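You operate a simulated robot arm through the tools that you are given. There is no shell and no other tool. Be economical: measure what you need, move in short steps, check, and stop when the job is done.

The job below is to be done with a simulated two-armed robot. You get a single attempt, and the scene is never put back.

JOB
Take the soup spoon from the top of the kitchen island and put it on the bar top. Fetch the green napkin from the top of the nook counter and set it on the top of the fridge worktop. Put the wooden spoon on the top of the oven. Open the pantry door with the iron handle, put the cereal bowl from the bottom shelf of the pantry on the top of the fridge worktop and shut the door again. Do these in any order.

It is judged by the outcome, as a careful person would: the job done as asked, and still so three seconds after it is handed in. It fails if anything else is knocked over, pushed out of place, dropped, spilled or broken. Flat cloth is picked up by pressing the open fingertips on it (5 to 10 N) and closing them slowly along it; thin cloth reads only 2 to 8 mm in the jaws.

ROBOT AND FRAMES
Two 7-joint arms with two-finger parallel grippers on one trunk, on a base that drives. Base frame: it is fixed to the floor where the robot stands at the start and does not move with it; the origin is under the middle of the robot, x ahead of it, y to its left, z up. Readings come in m, degrees, newtons and seconds.
The left shoulder is at the start at [0.07, 0.163, 1.12], the right one opposite. With the tool pointing down near the work surface each hand reaches from about 0.38 to 0.88 m from the robot's upright axis, wherever it stands, measured 20 degrees to its own side. Places, roughly: bar top [-1.7, 0.2, 0.9]; cereal bowl (15x15x7 cm) [2.3, -2.3, 1]; napkin [2.75, 0.75, 1]; pantry door with the iron handle [2.3, -2.2, 1.5]; soup spoon (17x4x2 cm) [0.5, 0, 0.9]; top of the fridge worktop [1.1, -2.2, 0.9]; top of the oven [-0.2, 2.2, 1.3]; wooden spoon (5x3x27 cm) [1.2, 2.3, 1]. Payload 3.43 kg a hand.
The tool frame of a hand sits at the grasp point between the pads (the TCP): z along the fingers, y along the line on which they close. The tips reach 0.034 m beyond it. Largest opening 0.128 m; finger width 0.024, thickness 0.012; the body of the gripper, 0.048 by 0.13 m, starts 0.096 m behind the TCP.
Orientation is that of the tool frame in the base frame, as a unit quaternion [w, x, y, z]. With the fingers straight down and closing along the base's y, the tool's x points along the base's -x, its y along +y and its z along -z.

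CONTROLS
- The arms move only by the tool jog_arm. It takes "left_rows", "right_rows" or both (then of equal length, played together; a hand with none holds still); each is a list of rows, each an object of numbers (a shift or turn left out is 0, a gripper value left out holds the last): "x", "y", "z": the shift along the base's x, y, z in mm; "wx", "wy", "wz": the turn, a rotation vector about the base's x, y, z in degrees; "hand": the gripper command, from -1 (shut) to 1 (fully open), values between in proportion. In form: [{"x": .., "y": .., "z": .., "wx": .., "wy": .., "wz": .., "hand": ..}, ...]. A call has 1 to 12 rows; each row shifts and turns the commanded pose from where the row before left it. Each row takes 0.2 s and may step no farther than 0.05 m and 8.6 degrees from the row before; otherwise, or with a gripper value out of range, the whole call is refused. Where a pose cannot be reached the arm comes as near as it can. A force on the tool above 40 N (or 10 N above the force at the start of the call, whichever is more), or a blocked arm, ends the call early, and 0.2 s more pass. Each finger travels about 0.153 m/s and halts on what it meets, pressing with about 32 N; the grip force reading is that of the motor and also rises with nothing between the fingers. The clock runs only during rows and for 0.2 s after the last one: add rows that do not move to give the fingers time. It gives the time, the measured TCP pose, the force on the tool (base axes), the opening and the grip force at its end, in the units of the frame above (readings bear some noise), with the torque about the TCP (base axes, N m) and any sound that the robot's microphone picked up, and new pictures: "show" is both (left out), scene, wrist or none (wrist: the cameras of the hands that moved).
- Cameras (640 x 400 px; columns grow to the right, rows downward): "scene" is now at [0.1395, -0.0121, 1.3496]; the picture's right is [-0.14, -0.99, 0.00], its down [-0.55, 0.08, -0.83] and it looks along [0.83, -0.12, -0.55] (base axes); focal length 262 px, centre (320, 200). "left" rides on the left gripper at [0.076, 0.011, -0.16] in its tool frame; the picture's right is [-0.15, 0.99, 0.00], its down [-0.88, -0.13, -0.46] and it looks along [-0.45, -0.07, 0.89] (tool axes); focal length 234 px, centre (320, 200). "right" rides on the right gripper at [0.076, -0.011, -0.16] in its tool frame; the picture's right is [0.15, 0.99, 0.00], its down [-0.88, 0.13, -0.45] and it looks along [-0.45, 0.07, 0.89] (tool axes); focal length 234 px, centre (320, 200). There is no depth. A picture from a camera that has moved, and an enlarged one, comes with that camera's place and axes in the base frame and with its lens.
- lift_body(by): slides the trunk up (or, below 0, down) by that many m; the arms and the scene camera ride with it, the base frame stays. It gives what a move gives, with no picture.
- steer(legs): drives the robot by 1 to 6 legs, each [ahead, left, turn to the left] in m, m and degrees, along the robot's own axes; the way and the turn of a leg run together, so that a leg with both is an arc; at most 1.5 m and 180 degrees a leg. The arms and the cameras ride along, it lands a little off, and it stops where it bumps. It gives what a move gives, and a new picture of the scene camera.
- head_to(pan, tilt): turns the head with the scene camera to pan (to the left, within 86 degrees either way) and tilt (down, from -29 to 69), counted from straight ahead of the robot. It gives what a move gives, and a new picture of the scene camera.
- zoom(camera, box): a new picture of the part [left, top, right, bottom] of that camera's present view, enlarged. The clock stands still meanwhile.
- hand_in(): hands the job in; it is judged then, once.

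Go step by step. Nothing tells you exact positions but the pictures and the camera data: compare them with the known pose of the tool, close in by small moves and look again before you grip or let go. The budget is 165 turns and 260 pictures, counting those below and the enlarged ones. Unless the task says otherwise, let go and move clear before handing in, and close with one line.

The tools are called after ">>>" as a command line: name --argument value ..., lists and objects as JSON in quotes. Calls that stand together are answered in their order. jog_arm: Moves the arms, as the interface text tells. Its arguments: {"type":"object","properties":{"left_rows":{"type":"array","items":{"type":"object","properties":{"x":{"type":"number"},"y":{"type":"number"},"z":{"type":"number"},"wx":{"type":"number"},"wy":{"type":"number"},"wz":{"type":"number"},"hand":{"type":"number"}}}},"right_rows":{"type":"array","items":{"type":"object","properties":{"x":{"type":"number"},"y":{"type":"number"},"z":{"type":"number"},"wx":{"type":"number"},"wy":{"type":"number"},"wz":{"type":"number"},"hand":{"type":"number"}}}},"show":{"type":"string","enum":["both","scene","wrist","none"]}},"required":[]} The other tools are called the same way: lift_body (by) slides the trunk up or down; steer (legs) drives the base; head_to (pan, tilt) turns the head that bears the scene camera; zoom (camera, box) takes an enlarged picture of a part of a camera's view; hand_in () hands the job in.

At the start:

```text
time: 0.0
left_ee_pos: [0.7071, 0.2519, 1.1797]
left_orientation: [0.0, -0.001, 1.0, 0.0]
left_contact_force: [-0.3, 0.0, -0.8]
left_ft_torque: [0.0, 0.03, -0.03]
left_opening: 0.128
left_grip_force: 0.1
right_ee_pos: [0.6428, -0.3247, 1.1788]
right_orientation: [0.0, -0.001, 1.0, -0.001]
right_contact_force: [0.4, -0.5, -0.5]
right_ft_torque: [0.01, 0.01, -0.04]
right_opening: 0.1279
right_grip_force: 0.1
trunk travel left (down, up): [-0.6, 0.34]
robot x, y, heading: [-0.0003, 0.0041, -0.1]
head pan, tilt: [-8.0, 33.5]
```

scene: 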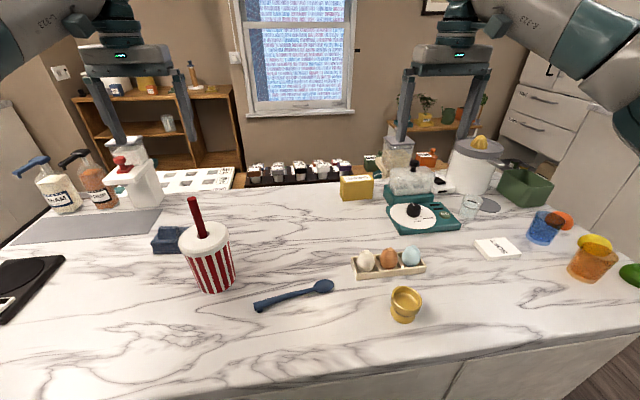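
right: 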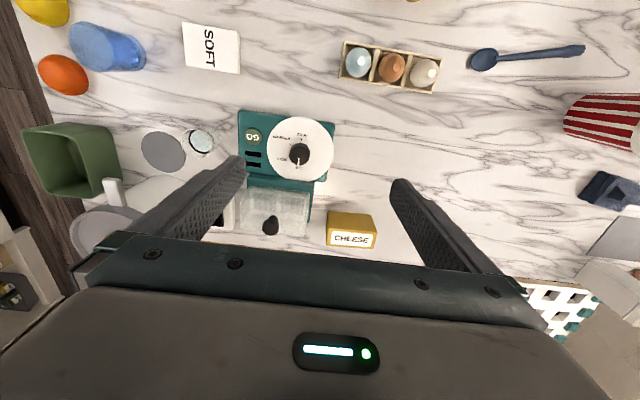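
left: 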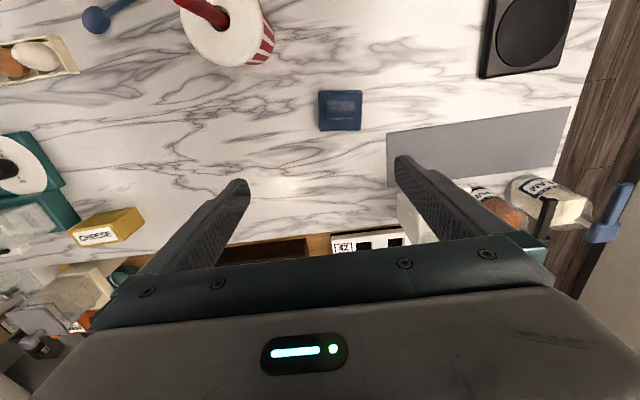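

The blue soup spoon lies at about (0.487, 0.0) on the island, nearly along y. I'll bring the right hand over it, turned to close across the handle.

>>> jog_arm --right_rows '[{"x": -17, "y": 37, "z": -8, "wz": -8.5}, {"x": -17, "y": 37, "z": -8, "wz": -8.5}, {"x": -17, "y": 37, "z": -8, "wz": -8.5}, {"x": -17, "y": 37, "z": -8, "wz": -8.5}, {"x": -17, "y": 37, "z": -8, "wz": -8.5}, {"x": -17, "y": 37, "z": -8, "wz": -8.5}, {"x": -17, "y": 37, "z": -8, "wz": -8.5}, {"x": -17, "y": 37, "z": -8, "wz": -8.5}, {"x": -17, "y": 37, "z": -8, "wz": -8.5}, {}]'

```text
time: 2.2
left_ee_pos: [0.707, 0.2502, 1.1795]
left_orientation: [0.0, 0.0, 1.0, 0.001]
left_contact_force: [-0.6, -0.2, -0.7]
left_ft_torque: [0.07, -0.01, -0.01]
left_opening: 0.1282
left_grip_force: 0.0
right_ee_pos: [0.4863, 0.0064, 1.1075]
right_orientation: [0.0, 0.62, 0.785, 0.0]
right_contact_force: [0.5, 0.0, 0.2]
right_ft_torque: [0.01, -0.01, 0.0]
right_opening: 0.1277
right_grip_force: 0.1
trunk travel left (down, up): [-0.6, 0.34]
robot x, y, heading: [0.0016, -0.0019, 0.1]
head pan, tilt: [-8.0, 33.5]
camera scene: at [0.1396, -0.0132, 1.3495], right [-0.14, -0.99, 0.0], down [-0.55, 0.08, -0.83], along [0.83, -0.12, -0.55], focal length 262 px, centre (320, 200)
camera right: at [0.4584, 0.0764, 1.268], right [0.93, 0.37, 0.0], down [0.33, -0.83, 0.46], along [0.17, -0.42, -0.89], focal length 234 px, centre (320, 200)
```

scene: 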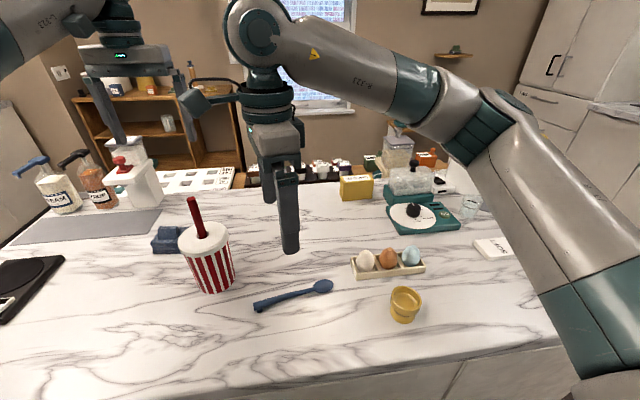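
right: 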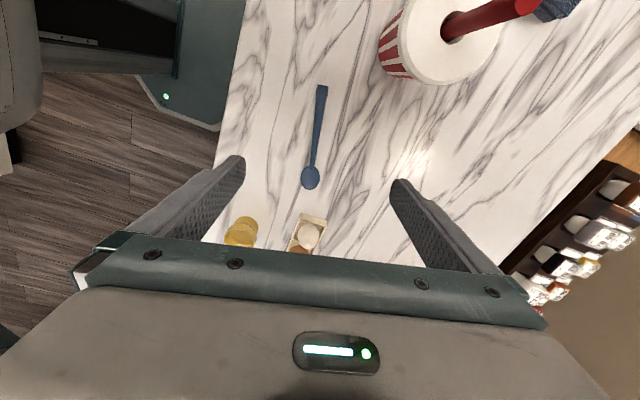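

The spoon handle is at about (0.481, 0.005), aligned with the jaws. I'm descending with a half-open hand.

>>> jog_arm --right_rows '[{"x": -5, "z": -40, "hand": -0.2}, {"z": -45}, {"z": -45}, {"z": -35}, {}]'

>>> zoom --camera "scene" --box '[220, 200, 380, 340]'

```text
time: 3.4
left_ee_pos: [0.7053, 0.2512, 1.1791]
left_orientation: [0.0, -0.001, 1.0, 0.0]
left_contact_force: [-0.2, -0.6, 0.2]
left_ft_torque: [-0.02, 0.0, -0.01]
left_opening: 0.1279
left_grip_force: 0.1
right_ee_pos: [0.484, 0.0081, 0.9433]
right_orientation: [0.001, 0.619, 0.785, -0.001]
right_contact_force: [0.6, -1.4, 0.8]
right_ft_torque: [0.02, -0.05, -0.02]
right_opening: 0.0513
right_grip_force: 0.1
trunk travel left (down, up): [-0.6, 0.34]
robot x, y, heading: [0.0026, 0.0006, -0.1]
head pan, tilt: [-8.0, 33.5]
camera scene: at [0.1391, -0.0119, 1.3496], right [-0.14, -0.99, 0.0], down [-0.55, 0.08, -0.83], along [0.83, -0.12, -0.55], focal length 262 px, centre (320, 200)
camera right: at [0.4543, 0.0784, 1.1036], right [0.93, 0.37, 0.0], down [0.33, -0.83, 0.46], along [0.17, -0.42, -0.89], focal length 234 px, centre (320, 200)
```

scene: 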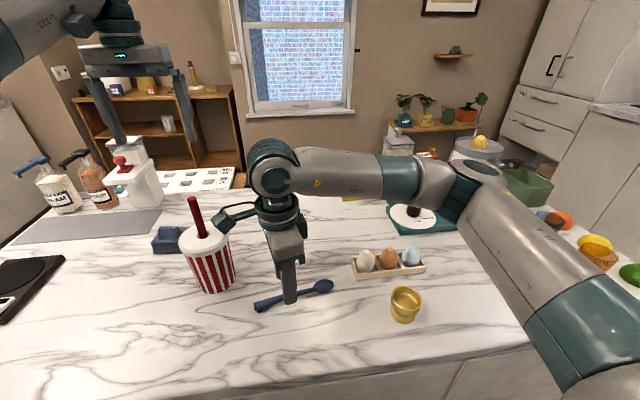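
right: 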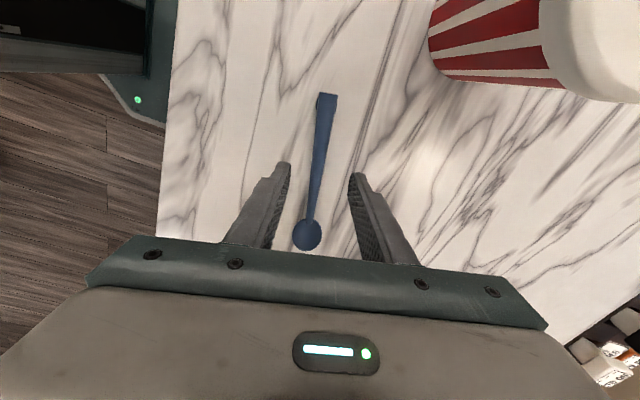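

```text
2.86 times, centred on (300, 270) of scene
camera zoom: at [0.1391, -0.0119, 1.3496], right [-0.14, -0.99, 0.0], down [-0.55, 0.08, -0.83], along [0.83, -0.12, -0.55], focal length 748 px, centre (377, 0)
```

zoom: 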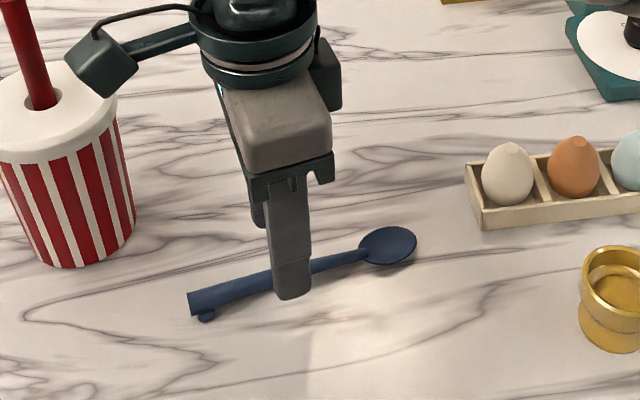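

The jaws straddle the handle. I'm lowering 22 mm, closing and lifting a little.

>>> jog_arm --right_rows '[{"x": -2, "z": -12}, {"z": -10}, {}, {"hand": -1}, {}, {}]' --show "wrist"

```text
time: 4.8
left_ee_pos: [0.7073, 0.2498, 1.1792]
left_orientation: [0.0, -0.001, 1.0, 0.001]
left_contact_force: [0.2, -0.8, -0.7]
left_ft_torque: [-0.02, -0.02, -0.04]
left_opening: 0.128
left_grip_force: 0.0
right_ee_pos: [0.482, 0.0079, 0.92]
right_orientation: [0.0, 0.619, 0.785, -0.001]
right_contact_force: [-0.3, -0.5, 0.9]
right_ft_torque: [-0.03, -0.02, 0.0]
right_opening: 0.0148
right_grip_force: 32.2
trunk travel left (down, up): [-0.6, 0.34]
robot x, y, heading: [-0.003, 0.0014, -0.1]
head pan, tilt: [-8.0, 33.5]
camera right: at [0.4534, 0.0793, 1.0804], right [0.93, 0.37, 0.0], down [0.33, -0.83, 0.46], along [0.17, -0.42, -0.89], focal length 234 px, centre (320, 200)
```

right: 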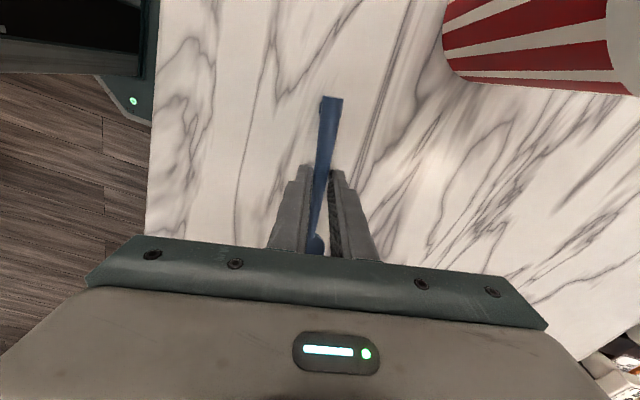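

Gripped at 15 mm. Lifting the spoon and pulling both hands in for driving.

>>> jog_arm --right_rows '[{"z": 40}, {"z": 45}, {"z": 45}, {"z": 45}, {"z": 45, "y": -30}, {"y": -45}, {"y": -45, "x": -20}, {"y": -45, "x": -20}, {"y": -30}, {}]' --left_rows '[{"z": 40}, {"z": 40}, {"z": 40}, {"x": -45}, {"x": -45}, {"x": -45}, {"x": -45}, {"x": -45}, {"x": -25}, {}]'

>>> head_to --pan 85 --tilt 25

>>> head_to --pan -85 --tilt 25

```text
refused: row 5 steps farther than a row can; nothing moved
```

```text
time: 6.5
left_ee_pos: [0.7078, 0.2504, 1.1804]
left_orientation: [-0.001, -0.002, 1.0, 0.001]
left_contact_force: [-0.1, -0.1, 0.8]
left_ft_torque: [-0.02, 0.0, 0.0]
left_opening: 0.128
left_grip_force: 0.0
right_ee_pos: [0.4819, 0.009, 0.921]
right_orientation: [-0.001, 0.619, 0.785, -0.001]
right_contact_force: [0.4, -1.5, 0.9]
right_ft_torque: [-0.04, -0.03, -0.03]
right_opening: 0.0148
right_grip_force: 32.2
trunk travel left (down, up): [-0.6, 0.34]
robot x, y, heading: [0.0008, 0.0, 0.1]
head pan, tilt: [85.0, 25.0]
camera scene: at [0.0596, 0.092, 1.3631], right [1.0, -0.09, 0.0], down [-0.04, -0.42, -0.91], along [0.08, 0.9, -0.42], focal length 262 px, centre (320, 200)
```

scene: 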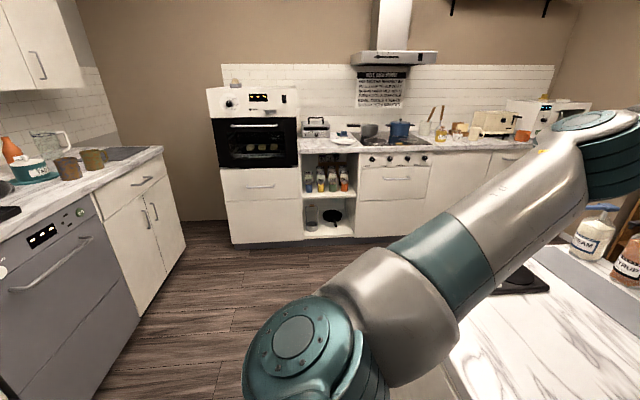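

```text
time: 9.1
left_ee_pos: [0.7074, 0.2512, 1.1803]
left_orientation: [0.0, 0.0, 1.0, -0.001]
left_contact_force: [-1.2, -0.2, 0.2]
left_ft_torque: [-0.01, -0.02, -0.03]
left_opening: 0.1276
left_grip_force: 0.1
right_ee_pos: [0.4828, 0.0083, 0.9207]
right_orientation: [0.001, 0.619, 0.786, -0.001]
right_contact_force: [-0.2, -0.1, -0.5]
right_ft_torque: [0.05, 0.0, -0.03]
right_opening: 0.0148
right_grip_force: 32.0
trunk travel left (down, up): [-0.6, 0.34]
robot x, y, heading: [-0.0023, -0.0012, -0.1]
head pan, tilt: [-85.0, 25.0]
camera scene: at [0.0596, -0.0915, 1.3631], right [-1.0, -0.09, 0.0], down [-0.04, 0.42, -0.91], along [0.08, -0.9, -0.42], focal length 262 px, centre (320, 200)
```

scene: 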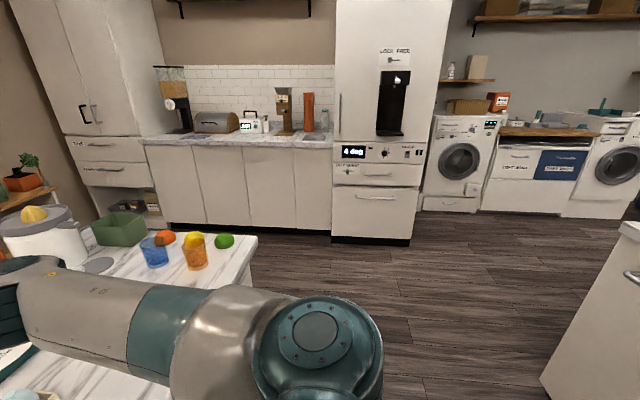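

The black-fronted oven is to the left, wooden utensils stand near the blue pot, and the pantry with the black (iron) handle is far right. Now lifting the spoon and tucking the arms.

>>> jog_arm --right_rows '[{"z": 40}, {"z": 45}, {"z": 45}, {"z": 45}, {"z": 30, "y": -30}, {"y": -45}, {"y": -45}, {"y": -45}, {"y": -30, "x": -20}, {"x": -20}, {}]' --left_rows '[{"z": 40}, {"z": 40}, {"z": 40}, {"x": -45}, {"x": -45}, {"x": -45}, {"x": -45}, {"x": -45}, {"x": -25}, {}, {}]' --show "wrist"

```text
time: 11.5
left_ee_pos: [0.4588, 0.2512, 1.2992]
left_orientation: [0.001, 0.0, 1.0, 0.001]
left_contact_force: [-0.1, -0.6, -0.4]
left_ft_torque: [0.03, 0.0, 0.02]
left_opening: 0.1281
left_grip_force: 0.1
right_ee_pos: [0.4465, -0.1862, 1.1257]
right_orientation: [0.0, 0.619, 0.786, 0.0]
right_contact_force: [0.2, -0.5, -0.5]
right_ft_torque: [0.0, -0.01, 0.01]
right_opening: 0.015
right_grip_force: 32.0
trunk travel left (down, up): [-0.6, 0.34]
robot x, y, heading: [-0.0042, 0.0007, 0.1]
head pan, tilt: [-85.0, 25.0]
camera right: at [0.4163, -0.1158, 1.2848], right [0.93, 0.37, 0.0], down [0.33, -0.83, 0.46], along [0.17, -0.42, -0.89], focal length 234 px, centre (320, 200)
camera left: at [0.3834, 0.2629, 1.4577], right [0.15, 0.99, 0.0], down [0.88, -0.13, 0.46], along [0.45, -0.07, -0.89], focal length 234 px, centre (320, 200)
```

right: 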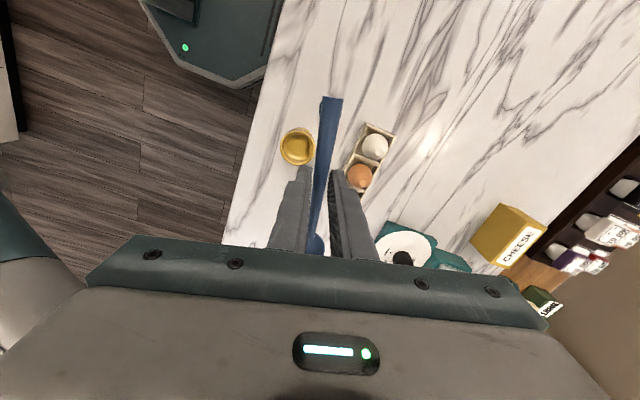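
left: 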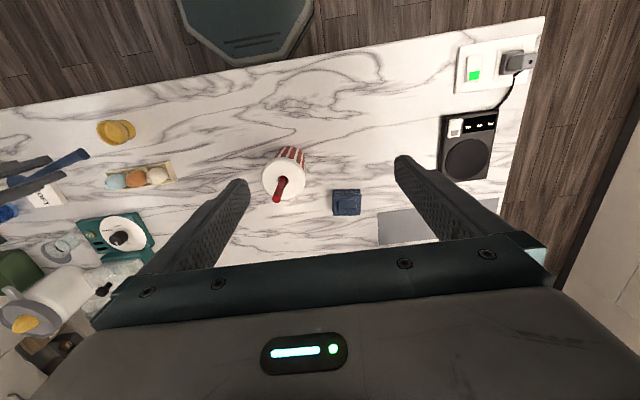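

Spoon is held. I'll back off the island and turn right to see the bar behind.

>>> steer --legs '[[-0.2, 0, 0], [0, 0, -90]]'

```text
time: 16.8
left_ee_pos: [0.0601, -0.4547, 1.2998]
left_orientation: [0.0, 0.702, 0.713, 0.0]
left_contact_force: [0.5, 0.5, -0.1]
left_ft_torque: [-0.01, -0.01, 0.01]
left_opening: 0.128
left_grip_force: 0.2
right_ee_pos: [-0.3759, -0.4462, 1.1249]
right_orientation: [-0.001, 0.992, 0.125, 0.0]
right_contact_force: [0.7, 0.3, 0.2]
right_ft_torque: [-0.01, -0.01, 0.02]
right_opening: 0.015
right_grip_force: 31.8
trunk travel left (down, up): [-0.6, 0.34]
robot x, y, heading: [-0.1931, -0.0005, -89.2]
head pan, tilt: [-85.0, 25.0]
camera scene: at [-0.2869, -0.0591, 1.3631], right [-0.1, 0.99, 0.0], down [0.42, 0.04, -0.91], along [-0.9, -0.09, -0.42], focal length 262 px, centre (320, 200)
```

scene: 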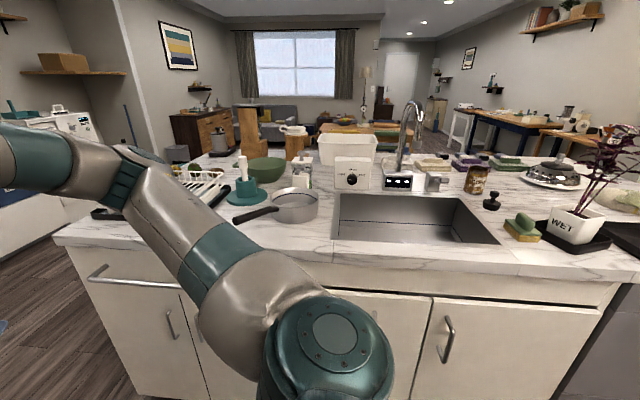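

>>> zoom --camera "scene" --box '[180, 90, 480, 270]'

>>> zoom --camera "scene" --box '[400, 90, 640, 270]'

```text
2.13 times, centred on (330, 180) of scene
camera zoom: at [-0.2869, -0.0591, 1.3631], right [-0.1, 0.99, 0.0], down [0.42, 0.04, -0.91], along [-0.9, -0.09, -0.42], focal length 558 px, centre (299, 243)
```

zoom: 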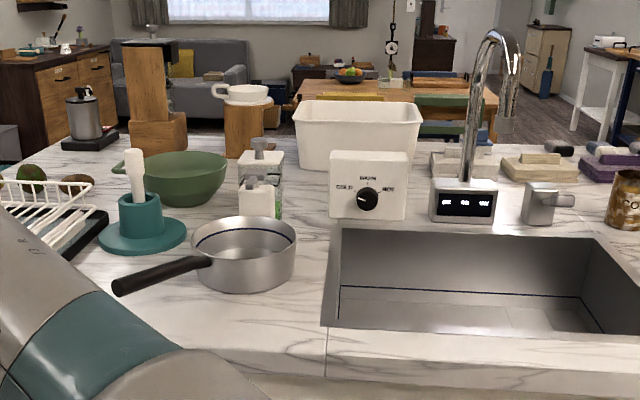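

```text
2.22 times, centred on (520, 180) of scene
camera zoom: at [-0.2869, -0.0591, 1.3631], right [-0.1, 0.99, 0.0], down [0.42, 0.04, -0.91], along [-0.9, -0.09, -0.42], focal length 582 px, centre (-124, 244)
```

zoom: 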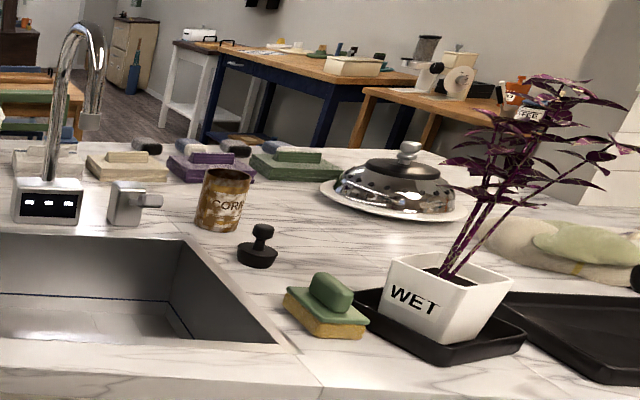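

The counter behind is a sink counter with the bar on its far side, probably reached from the living room side. I'll turn and go round its right-hand (y≈-1) end.

>>> head_to --pan 0 --tilt 30

>>> steer --legs '[[0, 0, -90], [0, 1.5, 0]]'

```text
time: 18.4
left_ee_pos: [0.0616, -0.4552, 1.2984]
left_orientation: [0.0, 0.702, 0.712, -0.001]
left_contact_force: [0.1, -0.9, -1.2]
left_ft_torque: [0.01, -0.03, -0.02]
left_opening: 0.1279
left_grip_force: 0.1
right_ee_pos: [-0.3771, -0.4484, 1.1244]
right_orientation: [0.0, 0.992, 0.124, -0.001]
right_contact_force: [-0.5, 1.3, -0.4]
right_ft_torque: [-0.02, 0.01, -0.02]
right_opening: 0.0149
right_grip_force: 32.1
trunk travel left (down, up): [-0.6, 0.34]
robot x, y, heading: [-0.1967, 0.0007, -89.5]
head pan, tilt: [0.0, 30.0]
camera scene: at [-0.194, -0.1402, 1.3551], right [-1.0, -0.01, 0.0], down [-0.01, 0.5, -0.87], along [0.01, -0.87, -0.5], focal length 262 px, centre (320, 200)
```

scene: 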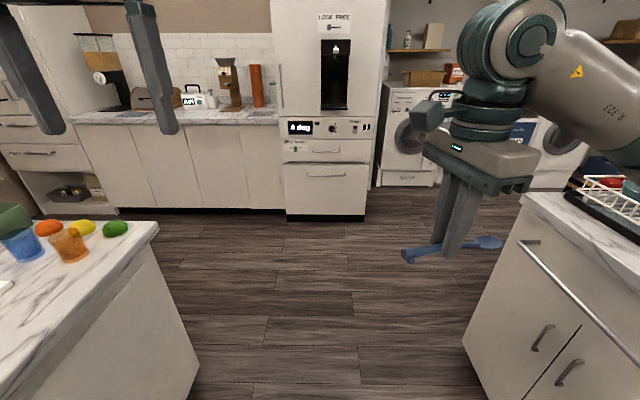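

```text
time: 29.6
left_ee_pos: [-0.653, -1.7285, 1.2998]
left_orientation: [-0.001, 1.0, -0.002, 0.0]
left_contact_force: [-0.1, 0.4, 0.2]
left_ft_torque: [-0.01, 0.01, -0.02]
left_opening: 0.1279
left_grip_force: 0.1
right_ee_pos: [-0.6391, -1.292, 1.1249]
right_orientation: [-0.002, 0.784, -0.621, -0.001]
right_contact_force: [-0.3, 0.0, -0.4]
right_ft_torque: [0.01, -0.02, 0.01]
right_opening: 0.0149
right_grip_force: 31.9
trunk travel left (down, up): [-0.6, 0.34]
robot x, y, heading: [-0.1903, -1.478, 179.8]
head pan, tilt: [0.0, 30.0]
camera scene: at [-0.3335, -1.4779, 1.3551], right [0.0, 1.0, 0.0], down [0.5, 0.0, -0.87], along [-0.87, 0.0, -0.5], focal length 262 px, centre (320, 200)
```

scene: 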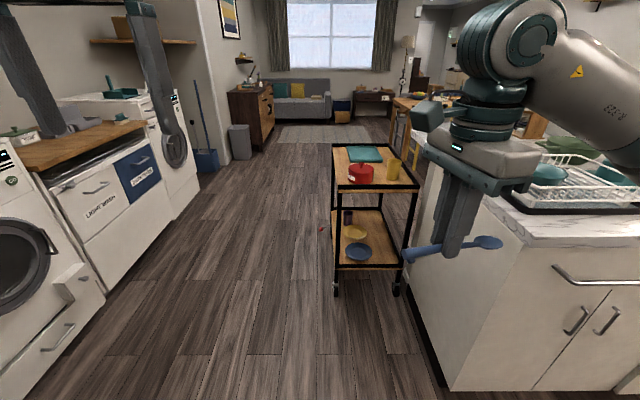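

A serving cart stands at the counter's end, so I'll swing wider and pass it.

>>> steer --legs '[[0, 0.55, 0], [1.2, 0, 0], [1.1, 0, 0], [0, 0, -90]]'

```text
time: 30.7
left_ee_pos: [-0.6501, -1.7606, 1.3038]
left_orientation: [0.008, 1.0, -0.009, -0.002]
left_contact_force: [0.2, -0.1, -0.6]
left_ft_torque: [0.01, 0.02, 0.02]
left_opening: 0.1281
left_grip_force: 0.1
right_ee_pos: [-0.6331, -1.3293, 1.1244]
right_orientation: [0.004, 0.782, -0.623, 0.001]
right_contact_force: [0.2, 0.3, 0.7]
right_ft_torque: [0.01, 0.0, -0.02]
right_opening: 0.015
right_grip_force: 31.9
trunk travel left (down, up): [-0.6, 0.34]
robot x, y, heading: [-0.1919, -1.5311, 179.5]
head pan, tilt: [0.0, 30.0]
stopped in leg 1: the robot was blocked; the commanded pose is now the measured one
camera scene: at [-0.3295, -1.5167, 1.3559], right [0.01, 1.0, -0.01], down [0.5, -0.01, -0.87], along [-0.87, 0.0, -0.5], focal length 262 px, centre (320, 200)
```

scene: 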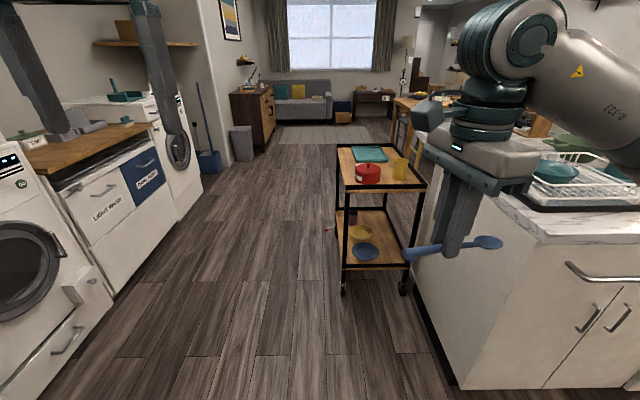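

The left side touched the fridge. I'll come back off it slightly, go ahead past it, and then move out.

>>> steer --legs '[[0, -0.06, 0], [0.65, 0, 0], [0.1, 0.5, 0]]'

```text
time: 37.5
left_ee_pos: [-1.4121, -2.2083, 1.2995]
left_orientation: [0.002, 1.0, -0.004, 0.001]
left_contact_force: [0.1, 0.0, -0.1]
left_ft_torque: [-0.01, 0.0, -0.02]
left_opening: 0.128
left_grip_force: 0.0
right_ee_pos: [-1.3975, -1.7737, 1.1253]
right_orientation: [-0.001, 0.785, -0.62, 0.0]
right_contact_force: [-0.3, -1.2, -0.7]
right_ft_torque: [0.04, -0.04, 0.04]
right_opening: 0.0151
right_grip_force: 31.9
trunk travel left (down, up): [-0.6, 0.34]
robot x, y, heading: [-0.9526, -1.9599, 180.0]
head pan, tilt: [0.0, 30.0]
camera scene: at [-1.0927, -1.9602, 1.3551], right [0.0, 1.0, 0.0], down [0.5, 0.0, -0.87], along [-0.87, 0.0, -0.5], focal length 262 px, centre (320, 200)
```

scene: 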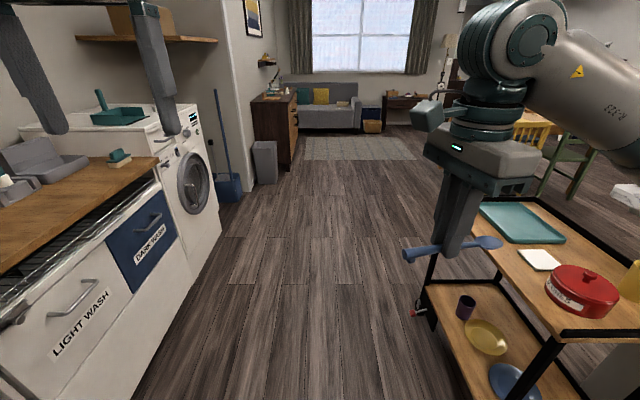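

>>> steer --legs '[[1.5, 0, 0], [0, 0, -90]]'

>>> head_to --pan -35 --tilt 20

```text
time: 48.8
left_ee_pos: [-2.7036, -1.5025, 1.2988]
left_orientation: [0.001, 0.707, -0.707, 0.0]
left_contact_force: [0.7, 0.1, 0.9]
left_ft_torque: [0.03, 0.0, 0.04]
left_opening: 0.1279
left_grip_force: 0.1
right_ee_pos: [-2.269, -1.5131, 1.1255]
right_orientation: [0.0, -0.12, 0.993, 0.0]
right_contact_force: [-0.3, 0.1, -1.0]
right_ft_torque: [0.0, 0.0, -0.01]
right_opening: 0.0149
right_grip_force: 31.9
trunk travel left (down, up): [-0.6, 0.34]
robot x, y, heading: [-2.456, -1.9583, 90.4]
head pan, tilt: [0.0, 30.0]
camera scene: at [-2.452, -1.8182, 1.3551], right [1.0, 0.01, 0.0], down [0.0, -0.5, -0.87], along [-0.01, 0.87, -0.5], focal length 262 px, centre (320, 200)
```

scene: 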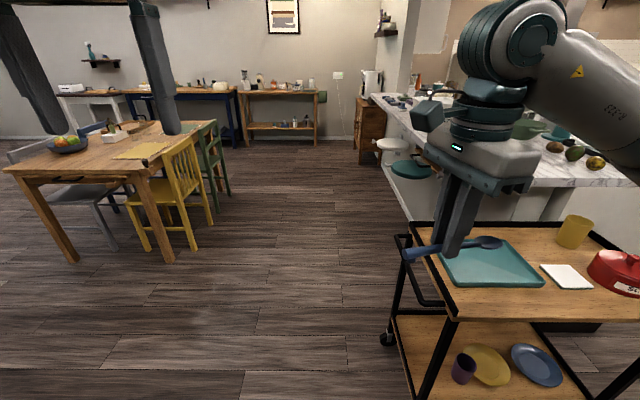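

```text
time: 49.8
left_ee_pos: [-2.7038, -1.5015, 1.2986]
left_orientation: [0.002, 0.708, -0.706, -0.001]
left_contact_force: [0.9, 0.4, 0.1]
left_ft_torque: [-0.01, -0.01, -0.02]
left_opening: 0.1279
left_grip_force: 0.0
right_ee_pos: [-2.2686, -1.5121, 1.1248]
right_orientation: [0.001, -0.12, 0.993, -0.001]
right_contact_force: [0.0, 0.0, 0.1]
right_ft_torque: [0.01, 0.03, 0.0]
right_opening: 0.0149
right_grip_force: 31.6
trunk travel left (down, up): [-0.6, 0.34]
robot x, y, heading: [-2.4531, -1.9545, 90.3]
head pan, tilt: [-35.0, 20.0]
camera scene: at [-2.3986, -1.832, 1.3711], right [0.82, -0.57, 0.0], down [-0.19, -0.28, -0.94], along [0.53, 0.77, -0.34], focal length 262 px, centre (320, 200)
```

scene: 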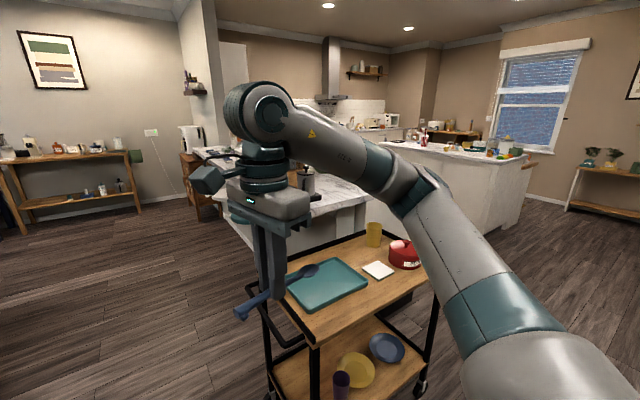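

Living side is open with stools tucked under the bar's overhang. I'll drive along it and turn to face it.

>>> head_to --pan 0 --tilt 30

>>> steer --legs '[[0, 0.3, 0], [1.5, 0, 0], [0.3, 0, 0], [0, 0, -90]]'

```text
time: 50.8
left_ee_pos: [-2.7035, -1.5011, 1.2992]
left_orientation: [0.001, 0.707, -0.707, -0.001]
left_contact_force: [0.1, -0.3, -0.9]
left_ft_torque: [-0.02, 0.0, 0.0]
left_opening: 0.1278
left_grip_force: 0.0
right_ee_pos: [-2.269, -1.5126, 1.1253]
right_orientation: [0.0, -0.121, 0.993, 0.0]
right_contact_force: [-0.3, -0.2, -0.6]
right_ft_torque: [0.03, -0.01, -0.01]
right_opening: 0.0153
right_grip_force: 32.0
trunk travel left (down, up): [-0.6, 0.34]
robot x, y, heading: [-2.4525, -1.962, 90.4]
head pan, tilt: [0.0, 30.0]
camera scene: at [-2.452, -1.8182, 1.3551], right [1.0, 0.01, 0.0], down [0.0, -0.5, -0.87], along [0.0, 0.87, -0.5], focal length 262 px, centre (320, 200)
```

scene: 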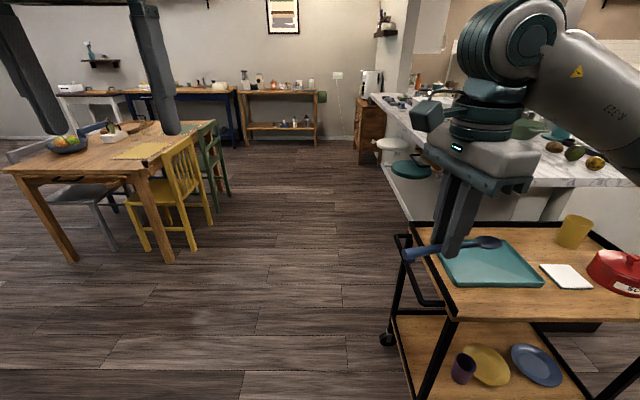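

```text
time: 65.3
left_ee_pos: [-2.2875, 0.0803, 1.2987]
left_orientation: [0.0, 0.011, 1.0, 0.002]
left_contact_force: [-0.7, -0.3, 0.1]
left_ft_torque: [-0.02, -0.04, -0.03]
left_opening: 0.1282
left_grip_force: 0.0
right_ee_pos: [-2.308, -0.3546, 1.1258]
right_orientation: [0.0, 0.626, 0.78, 0.0]
right_contact_force: [0.1, 0.9, 0.2]
right_ft_torque: [0.02, 0.03, 0.0]
right_opening: 0.015
right_grip_force: 32.5
trunk travel left (down, up): [-0.6, 0.34]
robot x, y, heading: [-2.7527, -0.161, -1.1]
head pan, tilt: [0.0, 30.0]
camera scene: at [-2.6086, -0.1633, 1.3551], right [-0.02, -1.0, 0.0], down [-0.5, 0.01, -0.87], along [0.87, -0.01, -0.5], focal length 262 px, centre (320, 200)
```

scene: 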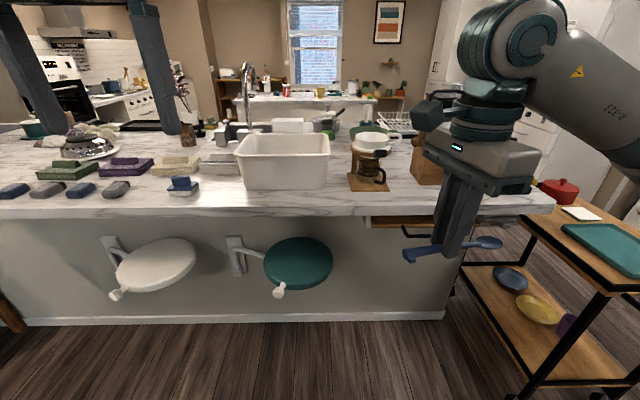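

The bar edge is at x≈-1.85, with a free ~12 cm strip before the white tub. I'll lay the spoon there along y; driving closer.

>>> steer --legs '[[0.3, 0.3, 0]]'

>>> jog_arm --right_rows '[{"wz": -7}, {"wz": -6}, {"x": 45}, {"x": 45}, {"x": 45}, {"x": 35}, {}]' --show "both"

```text
time: 67.9
left_ee_pos: [-1.985, 0.3616, 1.2992]
left_orientation: [0.0, 0.013, 1.0, 0.002]
left_contact_force: [-0.5, -0.1, -0.1]
left_ft_torque: [-0.01, 0.02, 0.02]
left_opening: 0.128
left_grip_force: 0.1
right_ee_pos: [-2.0068, -0.0718, 1.1251]
right_orientation: [-0.001, 0.628, 0.778, 0.0]
right_contact_force: [-0.2, -0.2, -0.9]
right_ft_torque: [0.0, 0.02, 0.01]
right_opening: 0.0149
right_grip_force: 32.1
trunk travel left (down, up): [-0.6, 0.34]
robot x, y, heading: [-2.4486, 0.1219, -1.2]
head pan, tilt: [0.0, 30.0]
camera scene: at [-2.3067, 0.1205, 1.3551], right [-0.02, -1.0, 0.0], down [-0.5, 0.01, -0.87], along [0.87, -0.02, -0.5], focal length 262 px, centre (320, 200)
```

scene: 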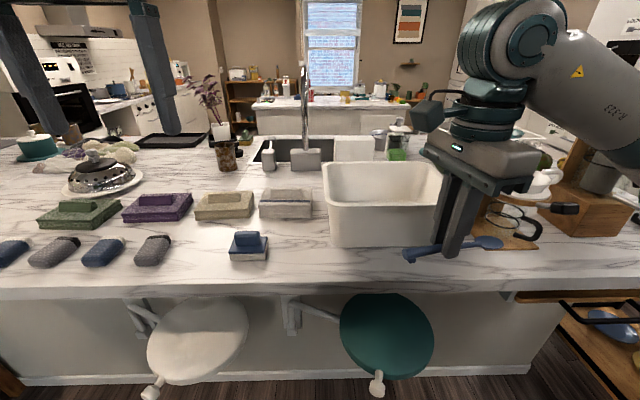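

```text
time: 69.5
left_ee_pos: [-1.9855, 0.3616, 1.2995]
left_orientation: [-0.001, 0.013, 1.0, 0.002]
left_contact_force: [-0.4, -0.4, -0.2]
left_ft_torque: [0.03, -0.02, 0.0]
left_opening: 0.1281
left_grip_force: 0.1
right_ee_pos: [-1.8383, -0.0724, 1.126]
right_orientation: [0.001, 0.712, 0.703, -0.001]
right_contact_force: [-0.9, 0.9, -0.5]
right_ft_torque: [-0.03, -0.03, 0.01]
right_opening: 0.0147
right_grip_force: 32.0
trunk travel left (down, up): [-0.6, 0.34]
robot x, y, heading: [-2.4481, 0.1221, -1.3]
head pan, tilt: [0.0, 30.0]
camera scene: at [-2.3074, 0.1202, 1.3552], right [-0.02, -1.0, 0.0], down [-0.5, 0.01, -0.87], along [0.87, -0.02, -0.5], focal length 262 px, centre (320, 200)
camera right: at [-1.8487, 0.0017, 1.2861], right [0.99, 0.13, 0.0], down [0.12, -0.88, 0.46], along [0.06, -0.45, -0.89], focal length 234 px, centre (320, 200)
```

scene: 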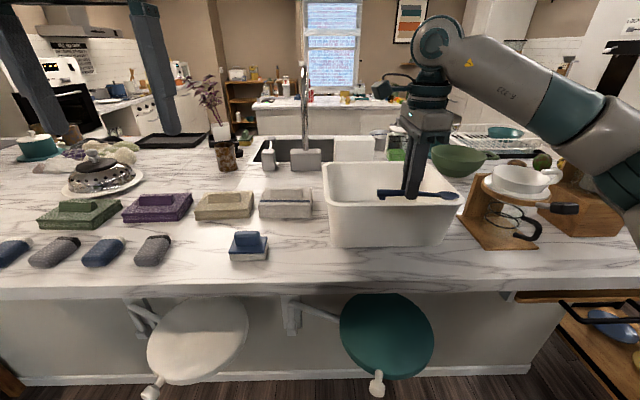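
right: 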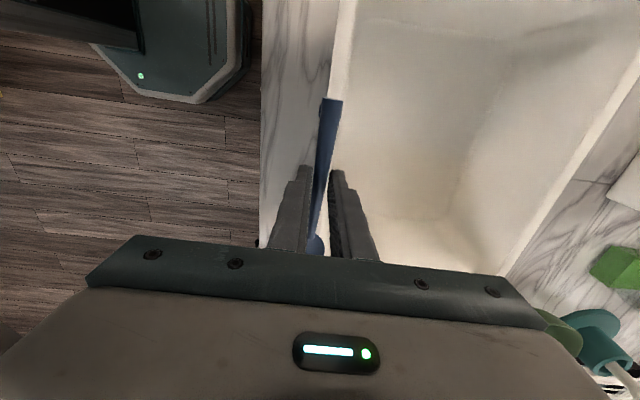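

The bar top looks to be at z≈0.94. The gap between the tub and blue block is roomier; moving back and left to (-1.88, 0.165).

>>> jog_arm --right_rows '[{"x": -42}, {"y": 45}, {"y": 48}, {"y": 48}, {"y": 48}, {"y": 48}, {"z": -40}, {}]' --show "both"

```text
time: 71.3
left_ee_pos: [-1.9851, 0.3611, 1.2991]
left_orientation: [0.001, 0.013, 1.0, 0.002]
left_contact_force: [0.0, 1.0, -0.3]
left_ft_torque: [-0.02, -0.06, 0.02]
left_opening: 0.128
left_grip_force: 0.1
right_ee_pos: [-1.8799, 0.1642, 1.0847]
right_orientation: [0.0, 0.713, 0.701, -0.001]
right_contact_force: [0.2, 0.4, -0.4]
right_ft_torque: [0.01, -0.01, 0.03]
right_opening: 0.015
right_grip_force: 31.8
trunk travel left (down, up): [-0.6, 0.34]
robot x, y, heading: [-2.4449, 0.1211, -1.3]
head pan, tilt: [0.0, 30.0]
camera scene: at [-2.3073, 0.1214, 1.3552], right [-0.02, -1.0, 0.0], down [-0.5, 0.01, -0.87], along [0.87, -0.02, -0.5], focal length 262 px, centre (320, 200)
camera right: at [-1.8905, 0.2393, 1.2447], right [0.99, 0.13, 0.0], down [0.12, -0.88, 0.46], along [0.06, -0.45, -0.89], focal length 234 px, centre (320, 200)
```

scene: 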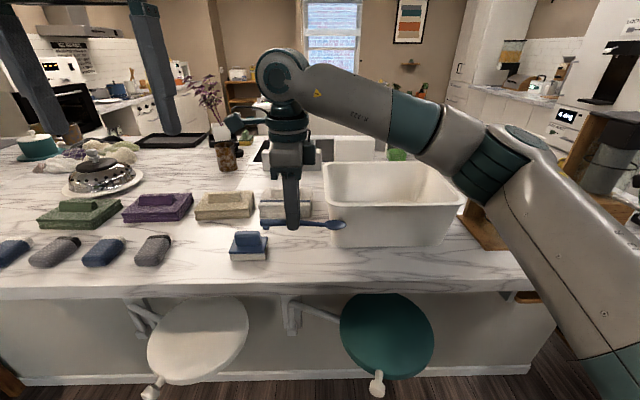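
right: 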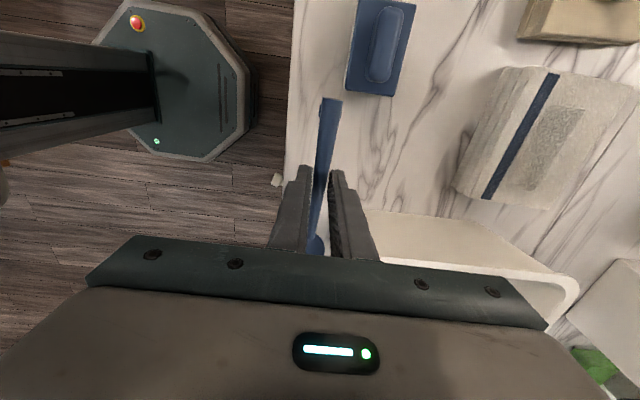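

Clear of both neighbours. Descending slowly until contact.

>>> jog_arm --right_rows '[{"x": 4, "z": -40}, {"z": -25}, {"z": -10}, {"z": -8}, {}]' --show "both"

```text
time: 72.5
left_ee_pos: [-1.985, 0.3624, 1.2989]
left_orientation: [0.0, 0.014, 1.0, 0.002]
left_contact_force: [-0.6, 0.1, 0.5]
left_ft_torque: [0.02, 0.05, -0.02]
left_opening: 0.1278
left_grip_force: 0.1
right_ee_pos: [-1.8754, 0.1642, 1.0009]
right_orientation: [0.0, 0.711, 0.703, 0.0]
right_contact_force: [-0.2, 0.0, -0.9]
right_ft_torque: [0.01, -0.04, 0.01]
right_opening: 0.015
right_grip_force: 32.1
trunk travel left (down, up): [-0.6, 0.34]
robot x, y, heading: [-2.4495, 0.1248, -1.4]
head pan, tilt: [0.0, 30.0]
camera scene: at [-2.307, 0.1208, 1.3551], right [-0.02, -1.0, 0.0], down [-0.5, 0.01, -0.87], along [0.87, -0.02, -0.5], focal length 262 px, centre (320, 200)
camera right: at [-1.8861, 0.2398, 1.1609], right [0.99, 0.13, 0.0], down [0.12, -0.88, 0.46], along [0.06, -0.45, -0.89], focal length 234 px, centre (320, 200)
```

scene: 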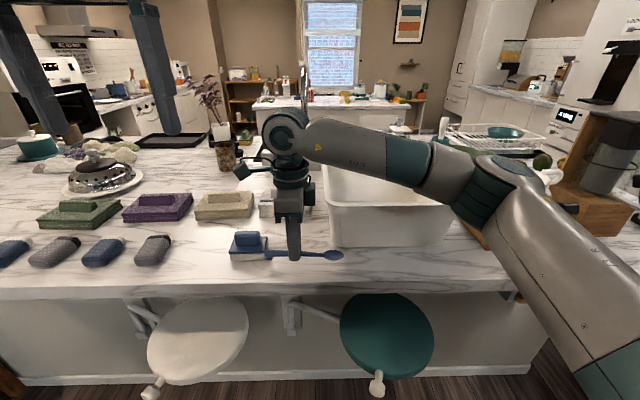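
right: 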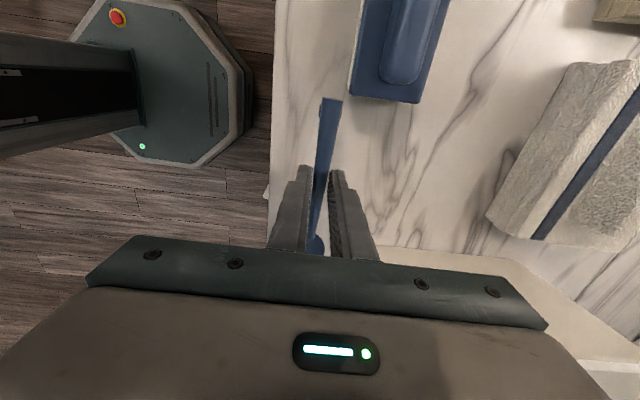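

>>> jog_arm --right_rows '[{"y": -12, "z": -10}, {"z": -8}, {"z": -7}, {"z": -6}, {}]' --show "both"

```text
time: 73.7
left_ee_pos: [-1.9869, 0.3601, 1.3015]
left_orientation: [0.001, 0.013, 1.0, 0.002]
left_contact_force: [0.0, 1.0, 0.0]
left_ft_torque: [-0.02, -0.01, 0.0]
left_opening: 0.1279
left_grip_force: 0.0
right_ee_pos: [-1.8768, 0.1542, 0.9739]
right_orientation: [0.002, 0.712, 0.702, 0.002]
right_contact_force: [7.2, 0.8, 33.8]
right_ft_torque: [-0.21, 0.04, -0.05]
right_opening: 0.0151
right_grip_force: 32.3
trunk travel left (down, up): [-0.6, 0.34]
robot x, y, heading: [-2.4499, 0.1243, -1.0]
head pan, tilt: [0.0, 30.0]
camera scene: at [-2.3095, 0.1202, 1.3557], right [-0.02, -1.0, 0.0], down [-0.5, 0.01, -0.87], along [0.87, -0.02, -0.5], focal length 262 px, centre (320, 200)
camera right: at [-1.8878, 0.2279, 1.1339], right [0.99, 0.13, 0.0], down [0.11, -0.88, 0.45], along [0.06, -0.45, -0.89], focal length 234 px, centre (320, 200)
```

scene: 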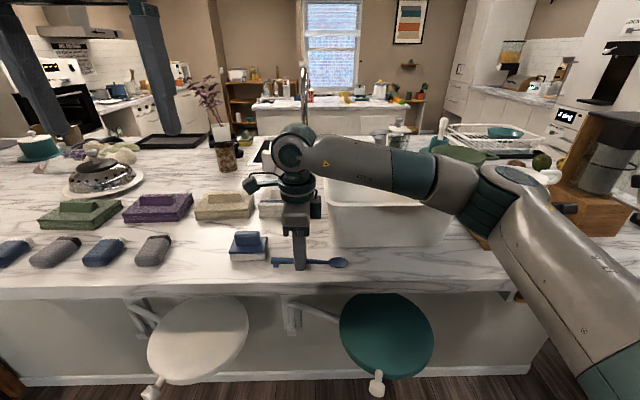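
right: 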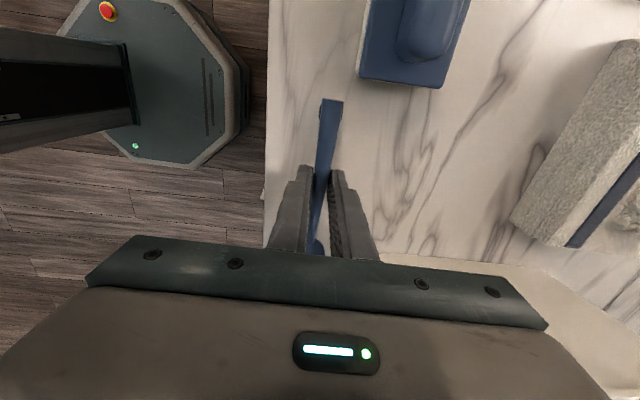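

Contact. Easing up 4 mm, opening a little, and lifting clear.

>>> jog_arm --right_rows '[{"z": 4}, {"hand": -0.5}, {}, {"z": 30}, {"z": 45}, {"z": 45}, {}]' --show "both"

```text
time: 75.3
left_ee_pos: [-1.9842, 0.3612, 1.2979]
left_orientation: [0.0, 0.013, 1.0, 0.001]
left_contact_force: [0.2, 0.0, -0.1]
left_ft_torque: [0.06, 0.02, 0.02]
left_opening: 0.1281
left_grip_force: 0.0
right_ee_pos: [-1.8769, 0.1523, 1.0956]
right_orientation: [-0.001, 0.713, 0.702, -0.001]
right_contact_force: [-0.7, -1.4, 0.3]
right_ft_torque: [0.0, 0.02, -0.03]
right_opening: 0.032
right_grip_force: 0.2
trunk travel left (down, up): [-0.6, 0.34]
robot x, y, heading: [-2.4479, 0.1225, -1.3]
head pan, tilt: [0.0, 30.0]
camera scene: at [-2.3064, 0.1204, 1.355], right [-0.02, -1.0, 0.0], down [-0.5, 0.01, -0.87], along [0.87, -0.02, -0.5], focal length 262 px, centre (320, 200)
camera right: at [-1.8865, 0.2279, 1.2554], right [0.99, 0.13, 0.0], down [0.12, -0.88, 0.46], along [0.06, -0.45, -0.89], focal length 234 px, centre (320, 200)
```

scene: 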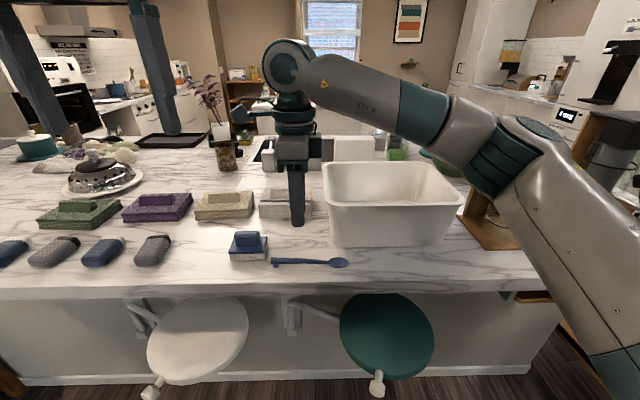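
right: 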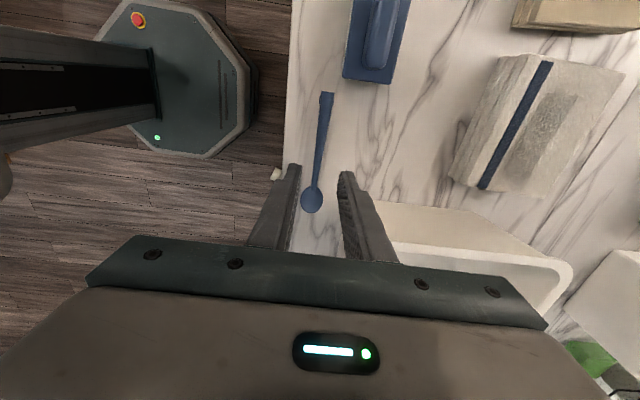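

Soup spoon is lying safely on the bar. I'll tuck the right hand back up and drive back toward the fridge side.

>>> jog_arm --right_rows '[{"z": 40, "wz": 8.5}, {"z": 40, "wz": 8.5}, {"z": 40, "wz": 8.5}, {"z": 40, "wz": 8.5}, {"z": 20, "wz": 8.5}, {"x": -20, "y": -40, "wz": 8.5}, {"x": -20, "y": -40, "wz": 8.5}, {"x": -20, "y": -40, "wz": 8.5}, {"x": -20, "y": -40, "wz": 8.5}, {"x": -20, "y": -40, "wz": 8.5, "hand": 1}, {"x": -5, "y": -40, "wz": 4}, {}]' --show "none"

>>> steer --legs '[[-0.35, 0, 1.3], [0, 0, -90], [1.5, 0, 0], [0.58, 0, 0], [0, 0, 90], [1.4, 0, 0]]'

```text
time: 77.9
left_ee_pos: [-1.9838, 0.3629, 1.2989]
left_orientation: [0.0, 0.014, 1.0, 0.002]
left_contact_force: [0.3, 0.8, -0.3]
left_ft_torque: [-0.03, 0.03, 0.02]
left_opening: 0.1278
left_grip_force: 0.1
right_ee_pos: [-1.9808, -0.0859, 1.2741]
right_orientation: [0.0, 0.016, 1.0, 0.0]
right_contact_force: [-0.2, 0.2, -0.2]
right_ft_torque: [-0.04, 0.03, 0.0]
right_opening: 0.128
right_grip_force: 0.0
trunk travel left (down, up): [-0.6, 0.34]
robot x, y, heading: [-2.4481, 0.1251, -1.2]
head pan, tilt: [0.0, 30.0]
```

```text
time: 104.2
left_ee_pos: [-0.9641, -1.7397, 1.2989]
left_orientation: [0.0, 0.019, 1.0, 0.002]
left_contact_force: [0.5, 0.4, -0.1]
left_ft_torque: [0.03, -0.02, -0.02]
left_opening: 0.128
left_grip_force: 0.1
right_ee_pos: [-0.9658, -2.1898, 1.2746]
right_orientation: [0.0, 0.022, 1.0, 0.0]
right_contact_force: [0.6, 0.4, 0.7]
right_ft_torque: [-0.01, 0.03, 0.0]
right_opening: 0.128
right_grip_force: 0.0
trunk travel left (down, up): [-0.6, 0.34]
robot x, y, heading: [-1.4323, -1.976, -2.2]
head pan, tilt: [0.0, 30.0]
camera scene: at [-1.2897, -1.9773, 1.3551], right [-0.03, -1.0, 0.0], down [-0.5, 0.02, -0.87], along [0.87, -0.03, -0.5], focal length 262 px, centre (320, 200)
```

scene: 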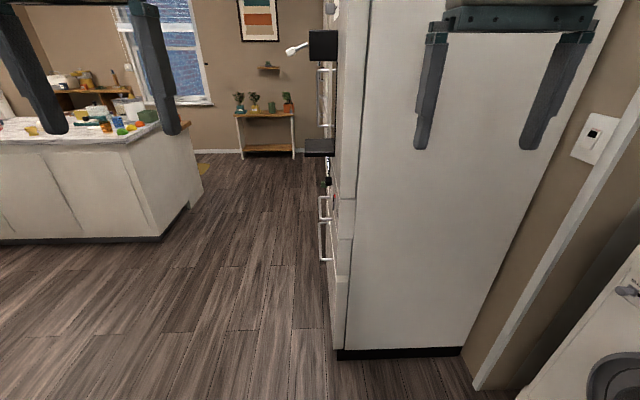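

Strafing left to y≈-1.47 and passing the fridge toward the pantry.

>>> steer --legs '[[0.0, 0.52, 2.2], [1.5, 0, 0], [0.8, 0, 0]]'

>>> head_to --pan -40 --tilt 20

```text
time: 106.6
left_ee_pos: [-0.957, -1.3927, 1.2988]
left_orientation: [-0.001, -0.04, 0.999, 0.004]
left_contact_force: [0.4, 0.3, -0.2]
left_ft_torque: [0.04, 0.06, 0.0]
left_opening: 0.1279
left_grip_force: 0.0
right_ee_pos: [-0.9029, -1.8391, 1.2741]
right_orientation: [-0.001, -0.039, 0.999, 0.002]
right_contact_force: [0.1, 0.1, -1.1]
right_ft_torque: [0.03, 0.03, -0.01]
right_opening: 0.1279
right_grip_force: 0.1
trunk travel left (down, up): [-0.6, 0.34]
robot x, y, heading: [-1.3929, -1.6786, 4.8]
head pan, tilt: [0.0, 30.0]
stopped in leg 1: the robot was blocked; the commanded pose is now the measured one
camera scene: at [-1.2497, -1.6667, 1.3547], right [0.09, -1.0, 0.0], down [-0.5, -0.04, -0.86], along [0.86, 0.08, -0.5], focal length 262 px, centre (320, 200)
```

scene: 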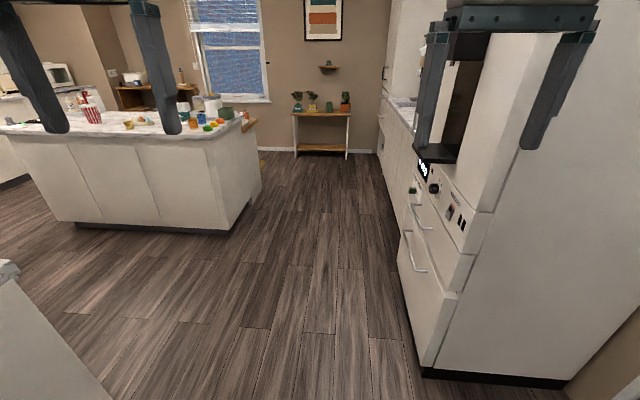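

```text
time: 107.7
left_ee_pos: [-0.9598, -1.3901, 1.3]
left_orientation: [0.001, -0.041, 0.999, 0.003]
left_contact_force: [0.4, -0.1, 0.6]
left_ft_torque: [-0.01, 0.01, 0.01]
left_opening: 0.1282
left_grip_force: 0.0
right_ee_pos: [-0.9055, -1.8359, 1.2762]
right_orientation: [0.0, -0.039, 0.999, 0.001]
right_contact_force: [0.3, -0.4, -1.2]
right_ft_torque: [0.0, -0.02, -0.04]
right_opening: 0.1278
right_grip_force: 0.0
trunk travel left (down, up): [-0.6, 0.34]
robot x, y, heading: [-1.3946, -1.6738, 5.1]
head pan, tilt: [-40.0, 20.0]
camera scene: at [-1.2661, -1.7254, 1.3711], right [-0.57, -0.82, 0.0], down [-0.28, 0.2, -0.94], along [0.77, -0.54, -0.34], focal length 262 px, centre (320, 200)
```

scene: 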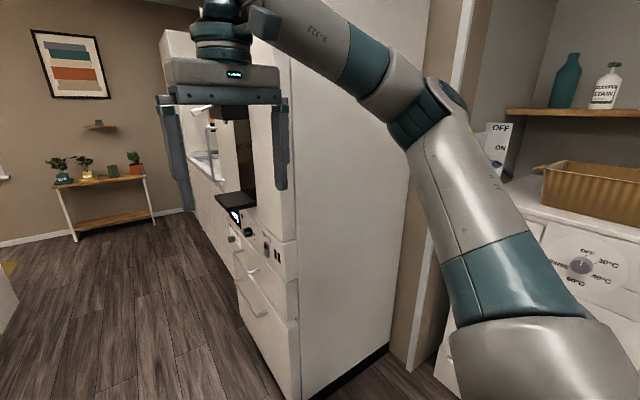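

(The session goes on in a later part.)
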